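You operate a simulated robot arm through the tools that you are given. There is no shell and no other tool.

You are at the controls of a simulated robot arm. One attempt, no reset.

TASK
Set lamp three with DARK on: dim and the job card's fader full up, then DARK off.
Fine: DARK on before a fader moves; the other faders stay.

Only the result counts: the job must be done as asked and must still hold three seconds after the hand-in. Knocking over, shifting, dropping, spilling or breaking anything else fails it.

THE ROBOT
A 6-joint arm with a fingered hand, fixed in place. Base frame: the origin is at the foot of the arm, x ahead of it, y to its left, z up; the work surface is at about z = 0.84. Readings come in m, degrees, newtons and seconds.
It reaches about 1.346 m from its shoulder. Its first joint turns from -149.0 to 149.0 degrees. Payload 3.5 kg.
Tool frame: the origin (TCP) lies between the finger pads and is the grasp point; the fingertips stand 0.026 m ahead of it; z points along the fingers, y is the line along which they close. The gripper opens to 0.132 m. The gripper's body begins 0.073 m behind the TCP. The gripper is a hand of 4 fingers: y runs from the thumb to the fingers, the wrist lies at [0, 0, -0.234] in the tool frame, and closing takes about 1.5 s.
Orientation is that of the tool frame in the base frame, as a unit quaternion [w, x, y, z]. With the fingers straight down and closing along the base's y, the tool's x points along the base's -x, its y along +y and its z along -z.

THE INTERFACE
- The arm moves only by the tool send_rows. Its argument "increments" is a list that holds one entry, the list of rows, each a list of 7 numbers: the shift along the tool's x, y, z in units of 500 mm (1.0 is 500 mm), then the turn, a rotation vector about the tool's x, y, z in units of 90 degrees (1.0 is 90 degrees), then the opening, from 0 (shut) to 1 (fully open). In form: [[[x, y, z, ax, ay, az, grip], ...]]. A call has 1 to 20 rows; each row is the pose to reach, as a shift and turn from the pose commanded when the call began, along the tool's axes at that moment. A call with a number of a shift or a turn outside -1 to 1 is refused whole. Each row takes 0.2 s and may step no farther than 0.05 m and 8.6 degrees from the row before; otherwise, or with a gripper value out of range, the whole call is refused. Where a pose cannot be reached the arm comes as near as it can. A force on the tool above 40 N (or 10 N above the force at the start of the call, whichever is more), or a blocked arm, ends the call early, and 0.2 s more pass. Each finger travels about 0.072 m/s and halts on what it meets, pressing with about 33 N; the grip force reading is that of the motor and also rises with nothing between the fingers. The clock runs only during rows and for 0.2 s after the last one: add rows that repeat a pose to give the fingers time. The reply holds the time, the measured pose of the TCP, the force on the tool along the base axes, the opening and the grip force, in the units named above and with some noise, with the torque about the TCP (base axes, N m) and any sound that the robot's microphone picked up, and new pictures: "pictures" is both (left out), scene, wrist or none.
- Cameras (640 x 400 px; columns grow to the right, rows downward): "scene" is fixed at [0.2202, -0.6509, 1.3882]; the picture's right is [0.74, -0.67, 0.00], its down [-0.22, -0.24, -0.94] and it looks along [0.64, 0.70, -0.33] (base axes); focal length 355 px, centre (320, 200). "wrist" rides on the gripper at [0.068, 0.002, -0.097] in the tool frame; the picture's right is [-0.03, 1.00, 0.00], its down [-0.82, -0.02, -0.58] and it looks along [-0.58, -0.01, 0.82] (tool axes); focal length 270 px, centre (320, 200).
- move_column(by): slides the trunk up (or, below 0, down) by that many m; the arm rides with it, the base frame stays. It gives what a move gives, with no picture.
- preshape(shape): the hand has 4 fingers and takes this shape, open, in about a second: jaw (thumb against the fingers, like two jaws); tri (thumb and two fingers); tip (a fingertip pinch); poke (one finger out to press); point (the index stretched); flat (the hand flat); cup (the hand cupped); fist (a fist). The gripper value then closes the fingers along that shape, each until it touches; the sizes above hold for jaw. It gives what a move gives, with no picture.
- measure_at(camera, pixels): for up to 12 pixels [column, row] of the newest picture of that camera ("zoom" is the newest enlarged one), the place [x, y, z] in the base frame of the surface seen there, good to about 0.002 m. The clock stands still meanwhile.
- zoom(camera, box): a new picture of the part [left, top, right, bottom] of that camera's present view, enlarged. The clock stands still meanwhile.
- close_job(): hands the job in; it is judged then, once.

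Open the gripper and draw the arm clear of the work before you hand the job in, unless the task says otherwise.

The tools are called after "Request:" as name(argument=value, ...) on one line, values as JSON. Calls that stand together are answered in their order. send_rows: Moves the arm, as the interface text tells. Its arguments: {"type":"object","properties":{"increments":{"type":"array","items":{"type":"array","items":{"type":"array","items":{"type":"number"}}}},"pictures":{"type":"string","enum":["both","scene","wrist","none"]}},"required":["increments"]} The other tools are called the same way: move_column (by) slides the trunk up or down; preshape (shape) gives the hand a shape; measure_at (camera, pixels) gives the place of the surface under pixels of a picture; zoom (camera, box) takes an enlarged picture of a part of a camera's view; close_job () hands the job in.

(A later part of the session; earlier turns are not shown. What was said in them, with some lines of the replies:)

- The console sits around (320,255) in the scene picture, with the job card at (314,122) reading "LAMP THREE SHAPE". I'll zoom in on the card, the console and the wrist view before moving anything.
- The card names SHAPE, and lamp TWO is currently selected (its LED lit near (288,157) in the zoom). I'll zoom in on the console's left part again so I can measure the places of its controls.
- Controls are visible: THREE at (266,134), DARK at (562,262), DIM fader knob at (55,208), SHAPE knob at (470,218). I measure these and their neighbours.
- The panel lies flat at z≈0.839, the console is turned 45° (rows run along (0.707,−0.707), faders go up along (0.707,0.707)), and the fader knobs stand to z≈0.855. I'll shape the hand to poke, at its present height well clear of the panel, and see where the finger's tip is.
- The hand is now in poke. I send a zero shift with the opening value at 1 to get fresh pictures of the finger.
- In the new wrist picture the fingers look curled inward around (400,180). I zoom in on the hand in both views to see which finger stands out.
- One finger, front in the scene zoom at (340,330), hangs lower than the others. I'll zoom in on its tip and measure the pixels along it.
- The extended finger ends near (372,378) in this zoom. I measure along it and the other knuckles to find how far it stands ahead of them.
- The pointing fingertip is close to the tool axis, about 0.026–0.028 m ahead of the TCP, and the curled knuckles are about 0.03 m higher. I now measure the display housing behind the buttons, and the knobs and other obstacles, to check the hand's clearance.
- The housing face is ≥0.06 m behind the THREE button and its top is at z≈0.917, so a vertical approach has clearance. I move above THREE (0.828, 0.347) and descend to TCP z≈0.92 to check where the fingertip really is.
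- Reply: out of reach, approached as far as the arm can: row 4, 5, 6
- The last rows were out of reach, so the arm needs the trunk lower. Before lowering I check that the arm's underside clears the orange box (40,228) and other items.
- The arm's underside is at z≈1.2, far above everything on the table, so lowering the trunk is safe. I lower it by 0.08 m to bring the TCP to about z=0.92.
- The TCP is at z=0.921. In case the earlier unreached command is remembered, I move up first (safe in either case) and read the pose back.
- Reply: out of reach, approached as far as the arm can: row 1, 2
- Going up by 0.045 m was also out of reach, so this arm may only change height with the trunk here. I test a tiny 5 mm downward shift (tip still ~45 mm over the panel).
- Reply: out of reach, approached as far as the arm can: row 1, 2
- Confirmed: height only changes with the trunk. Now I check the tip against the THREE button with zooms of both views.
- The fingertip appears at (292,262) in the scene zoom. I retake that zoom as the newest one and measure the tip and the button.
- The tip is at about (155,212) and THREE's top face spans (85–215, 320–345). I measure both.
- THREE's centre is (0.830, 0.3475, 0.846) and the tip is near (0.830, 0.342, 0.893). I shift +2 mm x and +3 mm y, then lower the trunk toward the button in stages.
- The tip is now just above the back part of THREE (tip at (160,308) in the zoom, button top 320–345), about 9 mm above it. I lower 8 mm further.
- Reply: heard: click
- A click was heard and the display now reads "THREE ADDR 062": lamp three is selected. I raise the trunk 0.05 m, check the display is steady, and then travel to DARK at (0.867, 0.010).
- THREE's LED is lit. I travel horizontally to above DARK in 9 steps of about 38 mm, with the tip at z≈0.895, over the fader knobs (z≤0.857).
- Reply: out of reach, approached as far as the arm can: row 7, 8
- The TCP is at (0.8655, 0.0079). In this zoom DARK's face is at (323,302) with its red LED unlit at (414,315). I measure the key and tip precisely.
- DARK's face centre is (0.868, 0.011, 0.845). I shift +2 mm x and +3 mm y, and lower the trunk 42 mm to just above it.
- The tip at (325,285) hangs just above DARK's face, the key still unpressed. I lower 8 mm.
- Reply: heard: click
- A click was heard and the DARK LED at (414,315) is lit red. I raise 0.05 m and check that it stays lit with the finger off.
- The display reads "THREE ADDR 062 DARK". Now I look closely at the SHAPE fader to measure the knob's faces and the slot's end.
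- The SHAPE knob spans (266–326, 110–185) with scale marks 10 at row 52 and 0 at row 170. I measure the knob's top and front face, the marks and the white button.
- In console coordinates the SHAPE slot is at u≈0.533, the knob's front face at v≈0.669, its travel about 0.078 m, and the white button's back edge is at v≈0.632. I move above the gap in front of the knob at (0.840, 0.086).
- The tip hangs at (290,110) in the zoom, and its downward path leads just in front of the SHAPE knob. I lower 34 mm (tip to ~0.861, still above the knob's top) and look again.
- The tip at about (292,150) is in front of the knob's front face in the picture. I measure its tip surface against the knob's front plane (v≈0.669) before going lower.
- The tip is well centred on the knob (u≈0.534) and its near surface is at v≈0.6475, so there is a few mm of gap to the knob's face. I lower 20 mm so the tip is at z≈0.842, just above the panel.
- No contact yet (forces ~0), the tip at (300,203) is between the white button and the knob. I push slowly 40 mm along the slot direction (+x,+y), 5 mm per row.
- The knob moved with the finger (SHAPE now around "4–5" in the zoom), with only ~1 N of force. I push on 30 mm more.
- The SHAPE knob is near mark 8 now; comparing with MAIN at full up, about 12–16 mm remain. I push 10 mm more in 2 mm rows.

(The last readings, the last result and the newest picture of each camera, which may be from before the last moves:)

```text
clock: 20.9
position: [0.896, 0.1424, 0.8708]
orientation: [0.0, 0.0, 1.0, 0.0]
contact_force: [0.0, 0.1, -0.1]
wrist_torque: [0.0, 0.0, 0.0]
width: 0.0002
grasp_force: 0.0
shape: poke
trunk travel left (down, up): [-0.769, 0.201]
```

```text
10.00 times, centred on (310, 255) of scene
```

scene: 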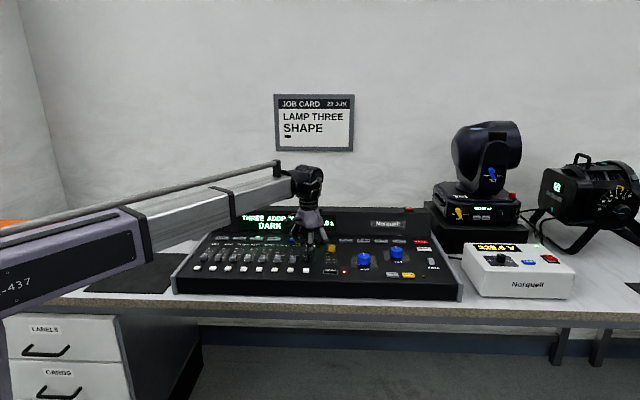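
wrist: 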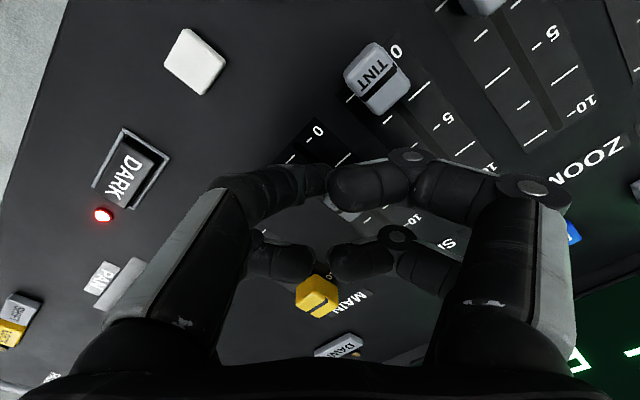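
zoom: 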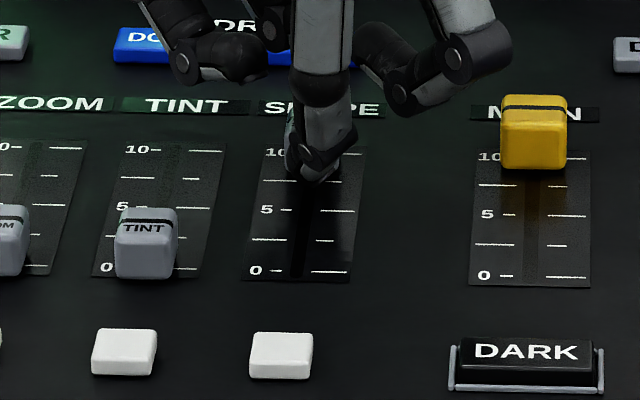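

Force is still near zero; the knob's foot is near (305,180), a few mm short of full. I continue in 1 mm rows and watch for the end stop.

Request:
send_rows(increments=[[[-0.00141, 0.00141, 0, 0, 0, 0, 1], [-0.00283, 0.00283, 0, 0, 0, 0, 1], [-0.00424, 0.00424, 0, 0, 0, 0, 1], [-0.00566, 0.00566, 0, 0, 0, 0, 1], [-0.00707, 0.00707, 0, 0, 0, 0, 1]]], pictures="none")

Request:
zoom(camera="scene", box=[286, 235, 334, 275])

```text
clock: 22.1
position: [0.9005, 0.1465, 0.8694]
orientation: [-0.001, 0.0, 1.0, 0.0]
contact_force: [-0.7, 0.4, -0.5]
wrist_torque: [0.02, 0.01, 0.0]
width: 0.0002
grasp_force: 0.0
shape: poke
trunk travel left (down, up): [-0.769, 0.201]
```

```text
10.00 times, centred on (310, 255) of scene
```

zoom: 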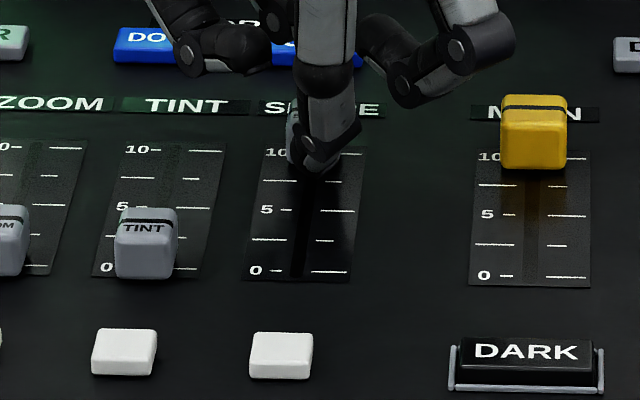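

Still no end-stop force (v≈0.740). I continue another 5 mm in 1 mm rows.

Request:
send_rows(increments=[[[-0.00141, 0.00141, 0, 0, 0, 0, 1], [-0.00283, 0.00283, 0, 0, 0, 0, 1], [-0.00424, 0.00424, 0, 0, 0, 0, 1], [-0.00566, 0.00566, 0, 0, 0, 0, 1], [-0.00707, 0.00707, 0, 0, 0, 0, 1]]], pictures="none")

Request:
zoom(camera="scene", box=[286, 235, 334, 275])

```text
clock: 23.3
position: [0.9033, 0.1487, 0.8702]
orientation: [-0.001, 0.0, 1.0, 0.0]
contact_force: [-2.2, -2.3, -0.2]
wrist_torque: [-0.03, 0.03, -0.04]
width: 0.0
grasp_force: 0.1
shape: poke
trunk travel left (down, up): [-0.769, 0.201]
```

```text
10.00 times, centred on (310, 255) of scene
```

zoom: 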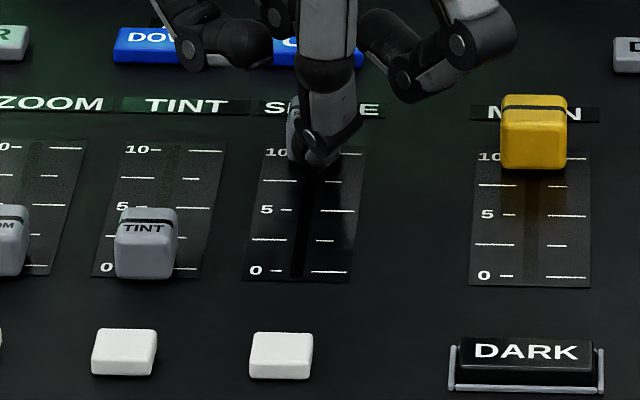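

Force now shows (−2.2, −2.3) N opposing the push and the position lags (v≈0.744), which suggests the end stop. I push 2 mm more to confirm.

Request:
send_rows(increments=[[[-0.00141, 0.00141, 0, 0, 0, 0, 1], [-0.00283, 0.00283, 0, 0, 0, 0, 1], [-0.00283, 0.00283, 0, 0, 0, 0, 1]]], pictures="none")

```text
clock: 24.1
position: [0.9045, 0.1504, 0.8711]
orientation: [0.0, 0.0, 1.0, 0.0]
contact_force: [-5.4, -4.9, 0.5]
wrist_torque: [-0.09, 0.06, -0.03]
width: 0.0
grasp_force: 0.0
shape: poke
trunk travel left (down, up): [-0.769, 0.201]
```

The force rose to about 7 N, so the fader is against its stop. One more 2 mm push makes sure, then I back off.

Request:
send_rows(increments=[[[-0.00141, 0.00141, 0, 0, 0, 0, 1], [-0.00283, 0.00283, 0, 0, 0, 0, 1], [-0.00283, 0.00283, 0, 0, 0, 0, 1]]], pictures="none")

```text
clock: 24.9
position: [0.9047, 0.1517, 0.8705]
orientation: [0.0, 0.0, 1.0, 0.0]
contact_force: [-8.3, -6.8, -1.0]
wrist_torque: [-0.16, 0.16, -0.01]
width: 0.0002
grasp_force: 0.1
shape: poke
trunk travel left (down, up): [-0.769, 0.201]
```

About 11 N against the stop: full up. I back off 20 mm along the slot and then raise the trunk.

Request:
send_rows(increments=[[[0.00707, -0.00707, 0, 0, 0, 0, 1], [0.01414, -0.01414, 0, 0, 0, 0, 1], [0.02121, -0.02121, 0, 0, 0, 0, 1], [0.02828, -0.02828, 0, 0, 0, 0, 1], [0.02828, -0.02828, 0, 0, 0, 0, 1]]], pictures="none")

Request:
move_column(by=0.055)

Request:
zoom(camera="scene", box=[240, 205, 350, 285])

```text
clock: 26.1
position: [0.8906, 0.1388, 0.8699]
orientation: [-0.001, 0.0, 1.0, 0.0]
contact_force: [-0.7, -0.1, -0.1]
wrist_torque: [-0.02, 0.01, 0.01]
width: 0.0001
grasp_force: 0.0
shape: poke
trunk travel left (down, up): [-0.769, 0.201]
```

```text
clock: 27.0
position: [0.8905, 0.1387, 0.9248]
orientation: [-0.001, -0.001, 1.0, 0.0]
contact_force: [-0.5, 0.4, -0.3]
wrist_torque: [0.01, 0.01, 0.01]
width: 0.0
grasp_force: 0.1
shape: poke
trunk travel left (down, up): [-0.824, 0.146]
```

```text
5.00 times, centred on (295, 245) of scene
```

zoom: 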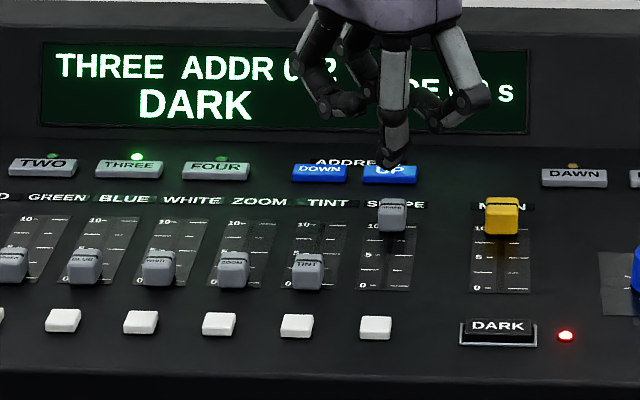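

SHAPE's knob now stands at the top, level with MAIN's full-up position, and the display still shows DARK. Now I zoom in on the DIM fader to measure it.

Request:
zoom(camera="scene", box=[186, 242, 234, 282])

```text
10.00 times, centred on (210, 262) of scene
```

zoom: 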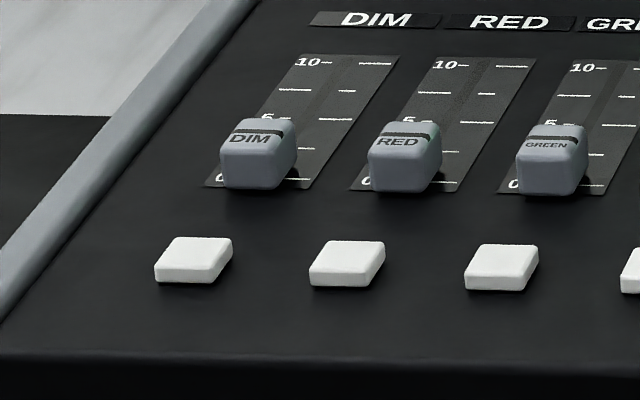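

The DIM knob spans (220–297, 118–190) here. I measure its top, front face, slot and white button.

Request:
measure_at(camera="zoom", pixels=[[260, 127], [240, 127], [290, 127], [252, 145], [250, 165], [228, 168], [272, 168], [330, 75], [345, 62], [200, 245], [210, 240], [380, 63]])

```text
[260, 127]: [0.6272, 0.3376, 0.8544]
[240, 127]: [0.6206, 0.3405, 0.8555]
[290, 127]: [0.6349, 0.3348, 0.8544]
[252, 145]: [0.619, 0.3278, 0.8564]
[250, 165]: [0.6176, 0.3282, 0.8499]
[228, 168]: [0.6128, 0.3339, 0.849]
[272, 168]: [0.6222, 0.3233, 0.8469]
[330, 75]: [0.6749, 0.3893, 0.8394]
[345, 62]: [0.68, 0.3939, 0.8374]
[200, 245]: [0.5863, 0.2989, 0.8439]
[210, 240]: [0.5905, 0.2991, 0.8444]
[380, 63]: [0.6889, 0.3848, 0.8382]
```

DIM's slot is at u≈0.2045 with the knob's front face at v≈0.669, the same as SHAPE's. I travel at tip z≈0.896 to above the gap in front of DIM's knob at (0.607, 0.318).

Request:
send_rows(increments=[[[0.07095, 0.04488, 0, 0, 0, 0, 1], [0.1419, 0.08975, 0, 0, 0, 0, 1], [0.21285, 0.13463, 0, 0, 0, 0, 1], [0.2838, 0.1795, 0, 0, 0, 0, 1], [0.35475, 0.22438, 0, 0, 0, 0, 1], [0.4257, 0.26925, 0, 0, 0, 0, 1], [0.49665, 0.31413, 0, 0, 0, 0, 1], [0.5676, 0.359, 0, 0, 0, 0, 1], [0.5676, 0.359, 0, 0, 0, 0, 1]]], pictures="both")

Request:
zoom(camera="scene", box=[180, 225, 260, 285])

```text
clock: 29.0
position: [0.6076, 0.3176, 0.9244]
orientation: [0.0, 0.0, 1.0, 0.0]
contact_force: [-0.7, 0.8, -0.4]
wrist_torque: [0.0, 0.01, 0.0]
width: 0.0
grasp_force: 0.1
shape: poke
trunk travel left (down, up): [-0.824, 0.146]
```

scene: 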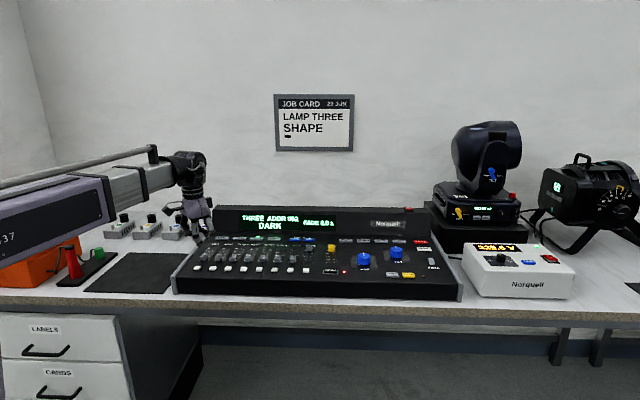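
wrist: 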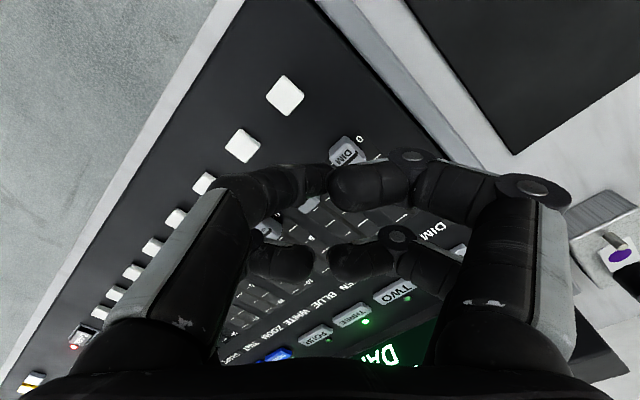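

```text
6.67 times, centred on (220, 255) of scene
```

zoom: 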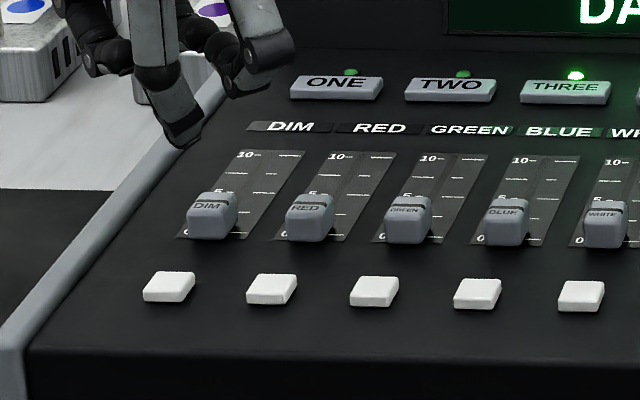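

The hand is above DIM's front gap: in the wrist view DIM's knob sits at the tip just as SHAPE's did. I lower 34 mm and check alignment.

Request:
move_column(by=-0.034)

Request:
zoom(camera="scene", box=[186, 242, 234, 282])

```text
clock: 29.8
position: [0.6074, 0.3188, 0.8898]
orientation: [0.0, 0.0, 1.0, -0.001]
contact_force: [0.8, 0.0, 0.0]
wrist_torque: [0.01, 0.01, -0.03]
width: 0.0
grasp_force: 0.0
shape: poke
trunk travel left (down, up): [-0.79, 0.18]
```

```text
10.00 times, centred on (210, 262) of scene
```

zoom: 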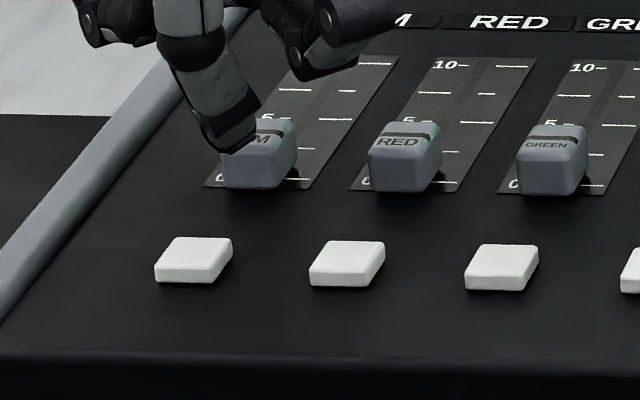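

The tip is at about (237,150) in this zoom, seen more from the right side here. I measure it against the knob.

Request:
measure_at(camera="zoom", pixels=[[237, 151], [230, 147], [245, 147], [252, 138], [225, 140], [215, 135], [205, 120], [240, 120], [200, 135], [250, 170], [230, 170], [272, 170]])

```text
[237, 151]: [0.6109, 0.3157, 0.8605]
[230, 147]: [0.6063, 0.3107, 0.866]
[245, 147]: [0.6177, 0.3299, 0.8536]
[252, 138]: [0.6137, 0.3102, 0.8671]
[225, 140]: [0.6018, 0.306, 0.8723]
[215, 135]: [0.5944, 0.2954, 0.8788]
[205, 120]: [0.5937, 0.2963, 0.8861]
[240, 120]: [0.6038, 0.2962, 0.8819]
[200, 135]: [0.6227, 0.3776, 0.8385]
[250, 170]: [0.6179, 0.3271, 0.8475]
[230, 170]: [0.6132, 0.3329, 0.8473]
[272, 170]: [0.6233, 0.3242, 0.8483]
```

The tip (u≈0.206, v≈0.655 at its bottom) is well centred on DIM's knob and still in front of its face at v≈0.669. I lower the remaining 20 mm.

Request:
move_column(by=-0.016)

Request:
move_column(by=-0.004)

Request:
zoom(camera="scene", box=[186, 242, 234, 282])

```text
clock: 30.4
position: [0.6084, 0.3181, 0.8747]
orientation: [-0.001, 0.0, 1.0, 0.0]
contact_force: [0.2, 0.3, -0.1]
wrist_torque: [-0.01, 0.0, -0.02]
width: 0.0
grasp_force: 0.1
shape: poke
trunk travel left (down, up): [-0.774, 0.196]
```

```text
clock: 31.0
position: [0.6077, 0.3192, 0.8706]
orientation: [-0.001, -0.001, 1.0, 0.0]
contact_force: [-0.9, -0.4, 0.2]
wrist_torque: [0.04, -0.03, 0.02]
width: 0.0
grasp_force: 0.1
shape: poke
trunk travel left (down, up): [-0.77, 0.2]
```

```text
10.00 times, centred on (210, 262) of scene
```

zoom: 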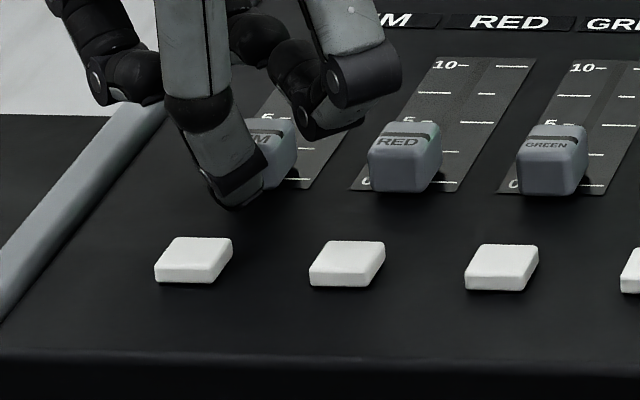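

No contact and no force; the tip at (240,205) is in front of DIM's knob, above the panel. I push 40 mm along the slot in 5 mm rows.

Request:
send_rows(increments=[[[-0.00707, 0.00707, 0, 0, 0, 0, 1], [-0.01414, 0.01414, 0, 0, 0, 0, 1], [-0.02121, 0.02121, 0, 0, 0, 0, 1], [-0.02828, 0.02828, 0, 0, 0, 0, 1], [-0.03536, 0.03536, 0, 0, 0, 0, 1], [-0.04243, 0.04243, 0, 0, 0, 0, 1], [-0.0495, 0.0495, 0, 0, 0, 0, 1], [-0.05657, 0.05657, 0, 0, 0, 0, 1]]], pictures="both")

Request:
zoom(camera="scene", box=[186, 235, 250, 275])

```text
clock: 32.8
position: [0.6366, 0.3463, 0.87]
orientation: [0.0, 0.0, 1.0, 0.0]
contact_force: [0.8, 0.0, 0.3]
wrist_torque: [0.01, -0.02, -0.04]
width: 0.0003
grasp_force: 0.1
shape: poke
trunk travel left (down, up): [-0.77, 0.2]
```

scene: 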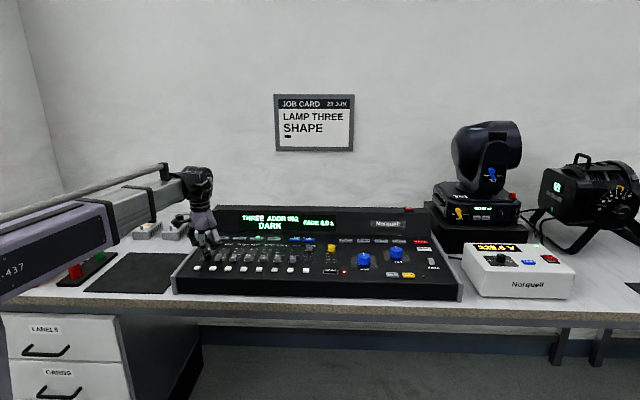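
wrist: 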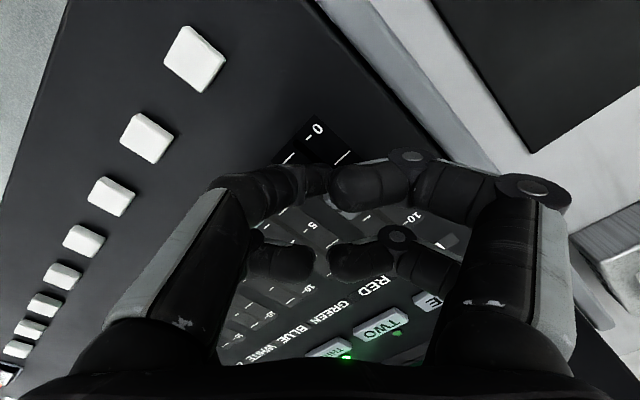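

```text
10.00 times, centred on (218, 255) of scene
```

zoom: 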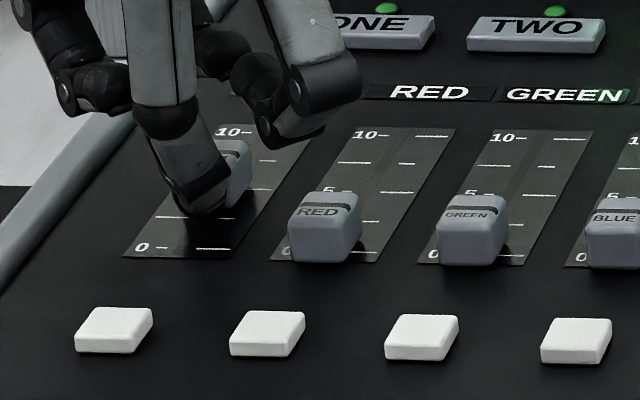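

DIM's knob is moving up (now around mark 4), RED stays at 0, forces ~0. I push 42 mm further in total: first 40 mm in 5 mm rows.

Request:
send_rows(increments=[[[-0.00707, 0.00707, 0, 0, 0, 0, 1], [-0.01414, 0.01414, 0, 0, 0, 0, 1], [-0.02121, 0.02121, 0, 0, 0, 0, 1], [-0.02828, 0.02828, 0, 0, 0, 0, 1], [-0.03536, 0.03536, 0, 0, 0, 0, 1], [-0.04243, 0.04243, 0, 0, 0, 0, 1], [-0.0495, 0.0495, 0, 0, 0, 0, 1], [-0.05657, 0.05657, 0, 0, 0, 0, 1]]], pictures="scene")

Request:
zoom(camera="scene", box=[186, 235, 250, 275])

```text
clock: 34.6
position: [0.6636, 0.3762, 0.8716]
orientation: [0.0, 0.0, 1.0, 0.0]
contact_force: [0.5, -0.2, 0.3]
wrist_torque: [0.02, 0.02, -0.02]
width: 0.0
grasp_force: 0.0
shape: poke
trunk travel left (down, up): [-0.77, 0.2]
```

scene: 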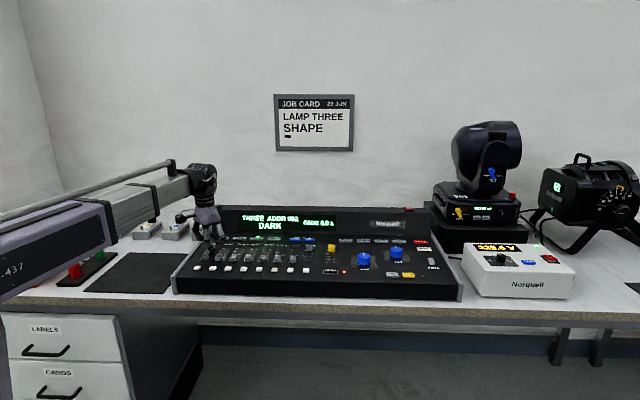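

```text
10.00 times, centred on (218, 255) of scene
```

zoom: 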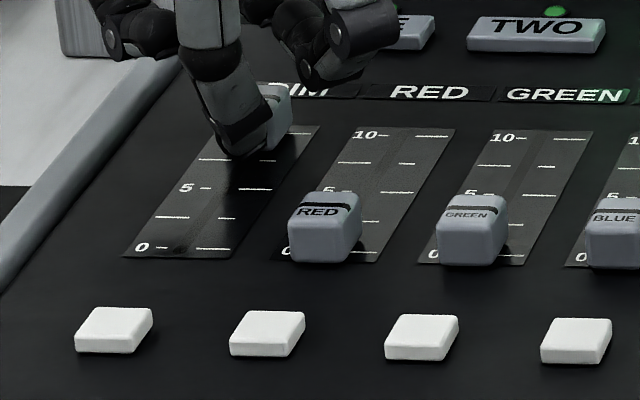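

DIM's knob is at about 9 (TCP v≈0.735). I continue in 1 mm rows for 10 mm toward the stop.

Request:
send_rows(increments=[[[-0.00141, 0.00141, 0, 0, 0, 0, 1], [-0.00283, 0.00283, 0, 0, 0, 0, 1], [-0.00424, 0.00424, 0, 0, 0, 0, 1], [-0.00566, 0.00566, 0, 0, 0, 0, 1], [-0.00707, 0.00707, 0, 0, 0, 0, 1], [-0.00849, 0.00849, 0, 0, 0, 0, 1], [-0.0099, 0.0099, 0, 0, 0, 0, 1], [-0.01131, 0.01131, 0, 0, 0, 0, 1], [-0.01273, 0.01273, 0, 0, 0, 0, 1], [-0.01414, 0.01414, 0, 0, 0, 0, 1]]], pictures="none")

Request:
zoom(camera="scene", box=[186, 235, 250, 275])

```text
clock: 36.8
position: [0.6718, 0.381, 0.8703]
orientation: [0.0, 0.0, 1.0, 0.0]
contact_force: [-4.5, -3.7, 0.3]
wrist_torque: [-0.07, 0.08, -0.02]
width: 0.0
grasp_force: 0.0
shape: poke
trunk travel left (down, up): [-0.77, 0.2]
```

```text
10.00 times, centred on (218, 255) of scene
```

zoom: 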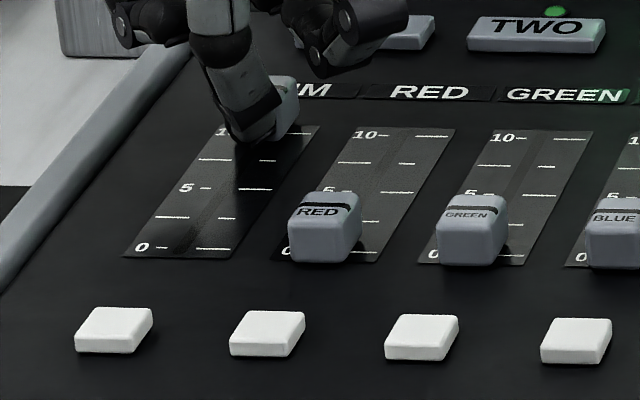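

Force (−4.5, −3.7) N opposes the push at v≈0.744, the same stop position as SHAPE's. I push 3 mm more to be sure, as before.

Request:
send_rows(increments=[[[-0.00141, 0.00141, 0, 0, 0, 0, 1], [-0.00283, 0.00283, 0, 0, 0, 0, 1], [-0.00424, 0.00424, 0, 0, 0, 0, 1], [-0.00424, 0.00424, 0, 0, 0, 0, 1]]], pictures="none")

```text
clock: 37.8
position: [0.674, 0.3838, 0.8708]
orientation: [0.0, -0.001, 1.0, 0.0]
contact_force: [-11.0, -5.5, -0.8]
wrist_torque: [-0.15, 0.26, -0.04]
width: 0.0002
grasp_force: 0.0
shape: poke
trunk travel left (down, up): [-0.77, 0.2]
```

The force is about 12 N against the stop: DIM is full up. I back off 20 mm along the slot and raise the trunk 55 mm.

Request:
send_rows(increments=[[[0.00707, -0.00707, 0, 0, 0, 0, 1], [0.01414, -0.01414, 0, 0, 0, 0, 1], [0.02121, -0.02121, 0, 0, 0, 0, 1], [0.02828, -0.02828, 0, 0, 0, 0, 1], [0.02828, -0.02828, 0, 0, 0, 0, 1]]], pictures="none")

Request:
move_column(by=0.055)

Request:
zoom(camera="scene", box=[180, 205, 350, 290])

```text
clock: 39.0
position: [0.6602, 0.3701, 0.8717]
orientation: [0.0, 0.0, 1.0, 0.0]
contact_force: [0.3, -1.2, 0.8]
wrist_torque: [0.03, 0.02, 0.0]
width: 0.0001
grasp_force: 0.1
shape: poke
trunk travel left (down, up): [-0.77, 0.2]
```

```text
clock: 39.9
position: [0.6603, 0.3705, 0.9261]
orientation: [0.0, 0.0, 1.0, 0.0]
contact_force: [0.0, 0.2, -0.8]
wrist_torque: [0.0, -0.01, 0.03]
width: 0.0
grasp_force: 0.1
shape: poke
trunk travel left (down, up): [-0.825, 0.145]
```

```text
3.76 times, centred on (265, 248) of scene
```

zoom: 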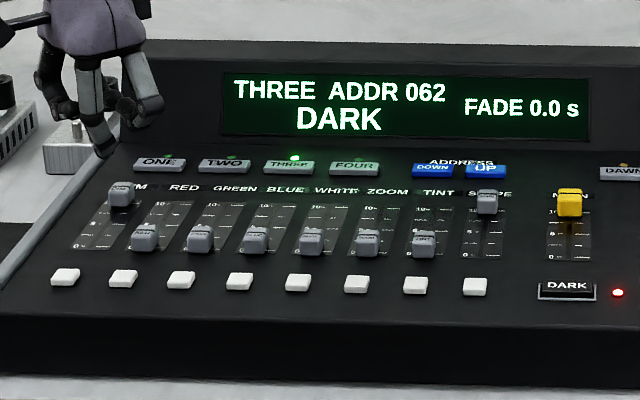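

DIM and SHAPE are both at the top and the six others are still at 0. I measure the two raised knobs and MAIN to confirm both reached the same end position.

Request:
zoom(camera="scene", box=[286, 240, 350, 280])

Request:
zoom(camera="scene", box=[186, 240, 250, 280])

```text
10.00 times, centred on (318, 260) of scene
```

zoom: 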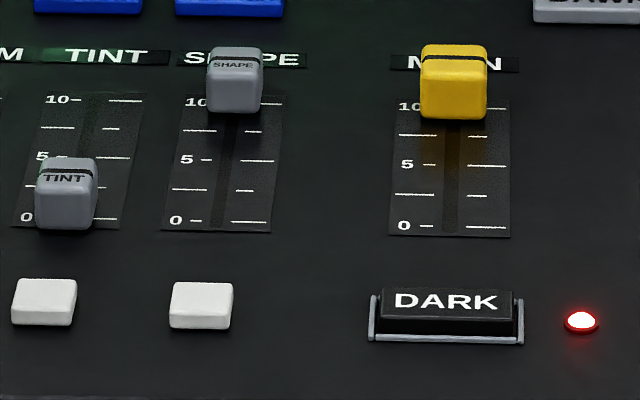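

```text
10.00 times, centred on (218, 260) of scene
```

zoom: 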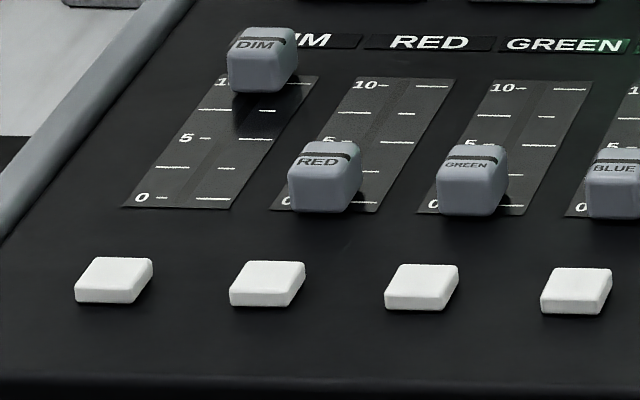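

Visually SHAPE and MAIN are identical relative to their "10" marks, and DIM sits at its 10 mark as well. I measure DIM's faces in this last zoom for a numeric check, along with RED and GREEN.

Request:
measure_at(camera="zoom", pixels=[[258, 75], [240, 75], [280, 75], [262, 45], [322, 195], [467, 195], [325, 160], [470, 163]])

Request:
measure_at(camera="scene", pixels=[[309.4, 249.3], [309.4, 246.5], [331.3, 250], [331.3, 246.5]])

```text
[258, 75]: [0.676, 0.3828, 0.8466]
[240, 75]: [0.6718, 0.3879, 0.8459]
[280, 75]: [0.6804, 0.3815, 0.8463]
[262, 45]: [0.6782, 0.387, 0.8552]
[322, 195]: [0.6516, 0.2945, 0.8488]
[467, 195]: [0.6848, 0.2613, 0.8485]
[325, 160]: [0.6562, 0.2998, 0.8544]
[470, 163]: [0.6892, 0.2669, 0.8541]
```

```text
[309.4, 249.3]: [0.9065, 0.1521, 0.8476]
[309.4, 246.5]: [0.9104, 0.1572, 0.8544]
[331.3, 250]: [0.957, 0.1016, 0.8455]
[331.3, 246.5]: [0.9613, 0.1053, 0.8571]
```

DIM's, SHAPE's and MAIN's front faces are all at v≈0.7485 (full up), RED and GREEN at 0.669 (zero). Now I travel back to DARK at (0.869, 0.012) with the tip at z≈0.897.

Request:
send_rows(increments=[[[-0.04174, -0.0716, 0, 0, 0, 0, 1], [-0.08348, -0.1432, 0, 0, 0, 0, 1], [-0.12522, -0.2148, 0, 0, 0, 0, 1], [-0.16696, -0.2864, 0, 0, 0, 0, 1], [-0.2087, -0.358, 0, 0, 0, 0, 1], [-0.25044, -0.4296, 0, 0, 0, 0, 1], [-0.29218, -0.5012, 0, 0, 0, 0, 1], [-0.33392, -0.5728, 0, 0, 0, 0, 1], [-0.37566, -0.6444, 0, 0, 0, 0, 1], [-0.4174, -0.716, 0, 0, 0, 0, 1], [-0.4174, -0.716, 0, 0, 0, 0, 1]]], pictures="both")

Request:
zoom(camera="scene", box=[290, 225, 370, 285])

```text
clock: 42.3
position: [0.8698, 0.0124, 0.9264]
orientation: [-0.001, 0.0, 1.0, 0.0]
contact_force: [-0.9, 0.6, -0.5]
wrist_torque: [0.03, 0.05, -0.03]
width: 0.0
grasp_force: 0.1
shape: poke
out of reach, approached as far as the arm can: row 10
trunk travel left (down, up): [-0.825, 0.145]
```

scene: 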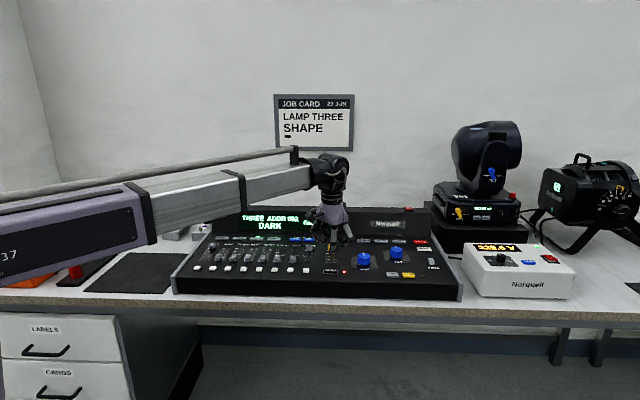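
wrist: 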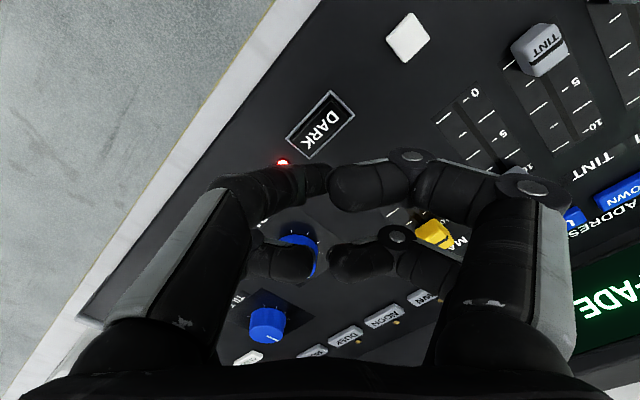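

```text
6.67 times, centred on (330, 255) of scene
```

zoom: 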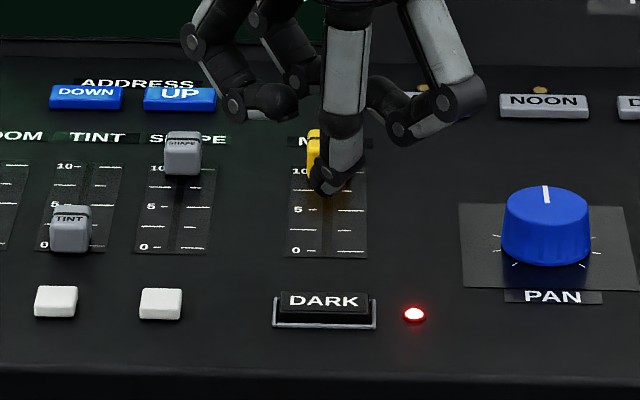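

The hand is back at its DARK press position (0.870, 0.012), the red LED still lit. I lower 44 mm, then 8 mm to press once.

Request:
move_column(by=-0.044)

Request:
move_column(by=-0.008)

Request:
zoom(camera="scene", box=[290, 225, 370, 285])

```text
clock: 43.2
position: [0.8692, 0.0142, 0.8817]
orientation: [0.0, 0.0, 1.0, -0.001]
contact_force: [-0.1, 1.3, 0.7]
wrist_torque: [0.02, 0.0, -0.02]
width: 0.0
grasp_force: 0.0
shape: poke
trunk travel left (down, up): [-0.781, 0.189]
```

```text
clock: 43.8
position: [0.8697, 0.0132, 0.8737]
orientation: [0.0, 0.0, 1.0, 0.0]
contact_force: [0.6, 0.7, 2.0]
wrist_torque: [0.01, -0.01, -0.02]
width: 0.0
grasp_force: 0.0
shape: poke
trunk travel left (down, up): [-0.773, 0.197]
heard: click
```

```text
6.67 times, centred on (330, 255) of scene
```

zoom: 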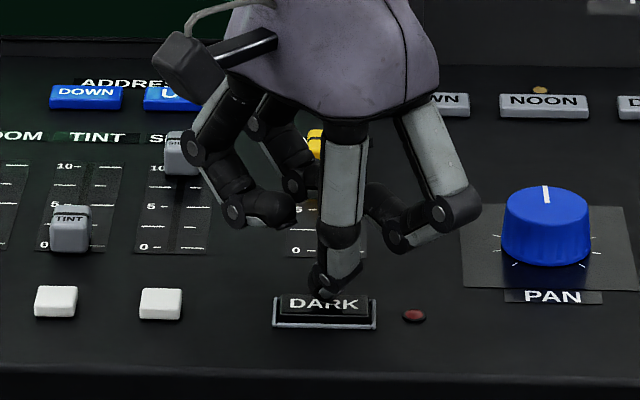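

A click was heard and the DARK LED at (414,315) is off. I raise the trunk well clear and check the display and faders.

Request:
move_column(by=0.13)

Request:
send_rows(increments=[[[0, 0, 0, 0, 0, 0, 1], [0, 0, 0, 0, 0, 0, 1]]], pictures="both")

Request:
zoom(camera="scene", box=[180, 200, 370, 295])

```text
clock: 45.3
position: [0.8691, 0.0138, 1.0039]
orientation: [0.0, 0.0, 1.0, 0.0]
contact_force: [-0.3, -0.4, -1.4]
wrist_torque: [0.0, 0.0, 0.02]
width: 0.0
grasp_force: 0.1
shape: poke
trunk travel left (down, up): [-0.903, 0.067]
```

```text
clock: 45.9
position: [0.8708, 0.0136, 1.0048]
orientation: [0.0, 0.0, 1.0, 0.0]
contact_force: [0.5, -0.2, 0.0]
wrist_torque: [-0.01, 0.0, 0.0]
width: 0.0001
grasp_force: 0.0
shape: poke
trunk travel left (down, up): [-0.903, 0.067]
```

scene: 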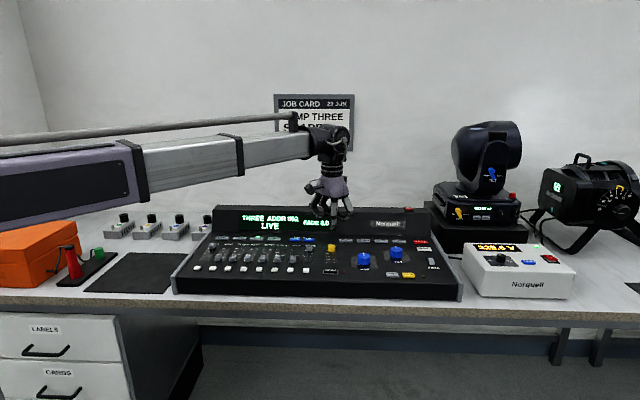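
wrist: 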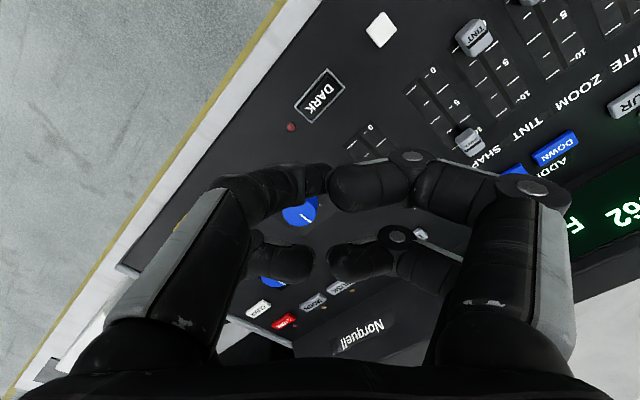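

```text
3.37 times, centred on (275, 248) of scene
```

zoom: 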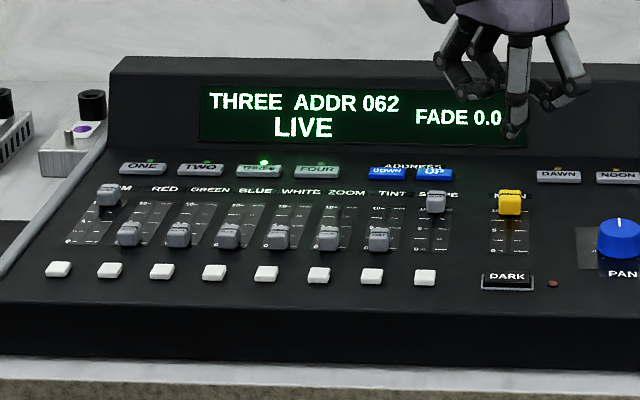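

The display shows "THREE ADDR 062 LIVE", DARK's LED is off, DIM and SHAPE are up and the rest unchanged. Before handing in I look at the fixtures on the right to see whether anything there hints at a problem.

Request:
zoom(camera="scene", box=[420, 110, 640, 300])

Request:
zoom(camera="scene", box=[370, 200, 470, 300])

```text
2.11 times, centred on (530, 205) of scene
```

zoom: 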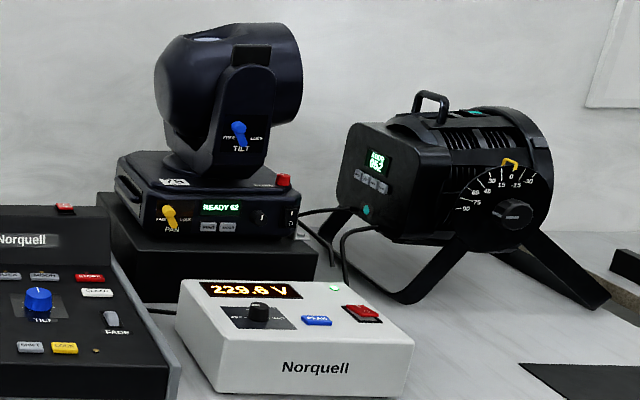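

```text
4.00 times, centred on (420, 250) of scene
```

zoom: 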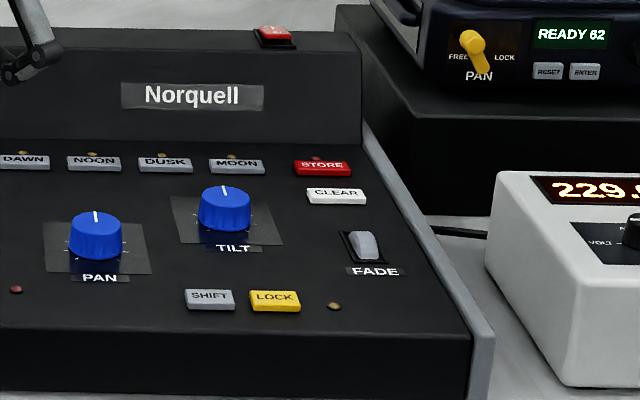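

The moving head shows "READY 62", matching lamp three's address 062, so nothing else is amiss. I now raise a bit more and draw the arm back off the console.

Request:
move_column(by=0.05)

Request:
send_rows(increments=[[[0.08, 0, 0, 0, 0, 0, 1], [0.16, 0, 0, 0, 0, 0, 1], [0.24, 0, 0, 0, 0, 0, 1], [0.32, 0, 0, 0, 0, 0, 1], [0.4, 0, 0, 0, 0, 0, 1], [0.48, 0, 0, 0, 0, 0, 1], [0.54, 0, 0, 0, 0, 0, 1], [0.54, 0, 0, 0, 0, 0, 1]]], pictures="both")

```text
clock: 46.9
position: [0.8694, 0.0137, 1.0543]
orientation: [0.0, 0.0, 1.0, 0.0]
contact_force: [-0.1, -0.1, 0.5]
wrist_torque: [0.01, -0.01, -0.01]
width: 0.0001
grasp_force: 0.1
shape: poke
trunk travel left (down, up): [-0.953, 0.017]
```

```text
clock: 48.7
position: [0.6004, 0.0143, 1.055]
orientation: [0.0, -0.001, 1.0, 0.0]
contact_force: [-0.9, 0.1, 0.6]
wrist_torque: [-0.02, -0.01, -0.01]
width: 0.0
grasp_force: 0.0
shape: poke
trunk travel left (down, up): [-0.953, 0.017]
```

scene: 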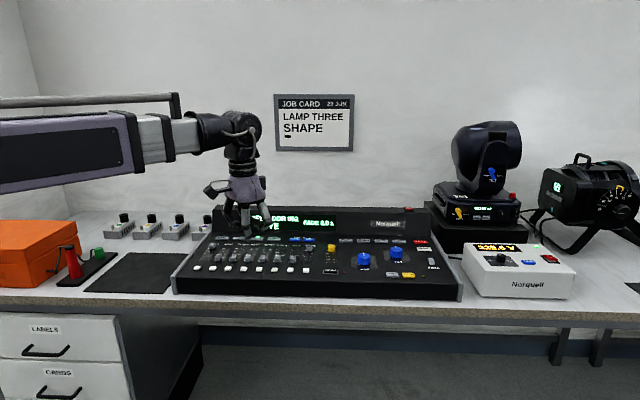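
wrist: 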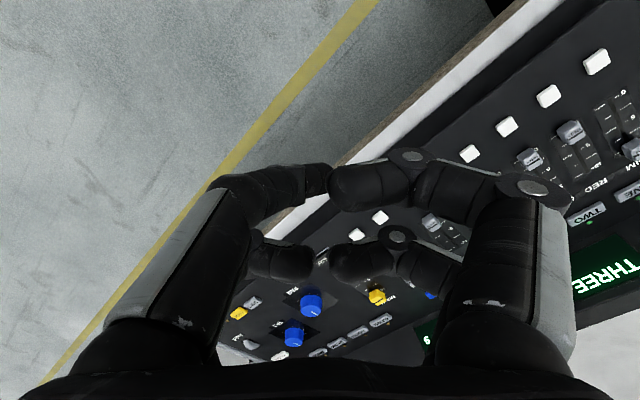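

The arm is clear of the console (TCP at (0.600, 0.014, 1.055), off its front edge). I open the hand to jaw shape and take a last look at the panel.

Request:
preshape(shape="jaw")

Request:
zoom(camera="scene", box=[170, 200, 370, 300])

```text
clock: 49.6
position: [0.6011, 0.014, 1.0536]
orientation: [0.0, 0.0, 1.0, 0.0]
contact_force: [0.5, -0.1, 0.5]
wrist_torque: [-0.03, 0.01, -0.02]
width: 0.1318
grasp_force: 0.1
shape: jaw
trunk travel left (down, up): [-0.953, 0.017]
```

```text
3.20 times, centred on (270, 250) of scene
```

zoom: 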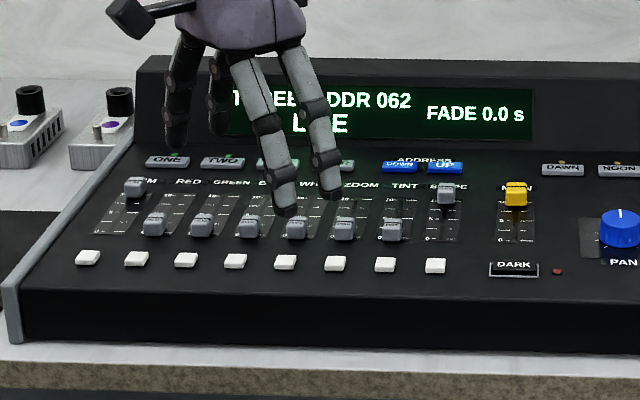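

The final view shows THREE selected and LIVE, DIM and SHAPE full up, the other six faders at 0, MAIN unchanged, DARK off, and the hand open and clear. I hand the job in.

Request:
close_job()

```text
The job is handed in.
```

Lamp three is set: DIM and SHAPE, the fader named on the job card, are both full up. DARK went on before either fader moved and is off again now.

- **Selection:** the display reads "THREE ADDR 062" and LIVE. The moving head shows "READY 62", which matches that address.
- **Faders:** I pushed DIM and SHAPE against their end stops. Both measured at the same height as MAIN, which stands full up.
- **Other faders:** the other six are still at 0, and MAIN has not moved.
- **Arm:** the hand is open and drawn back off the console. I saw nothing else knocked or shifted.

The job is handed in; the hand-in reply gave no verdict.
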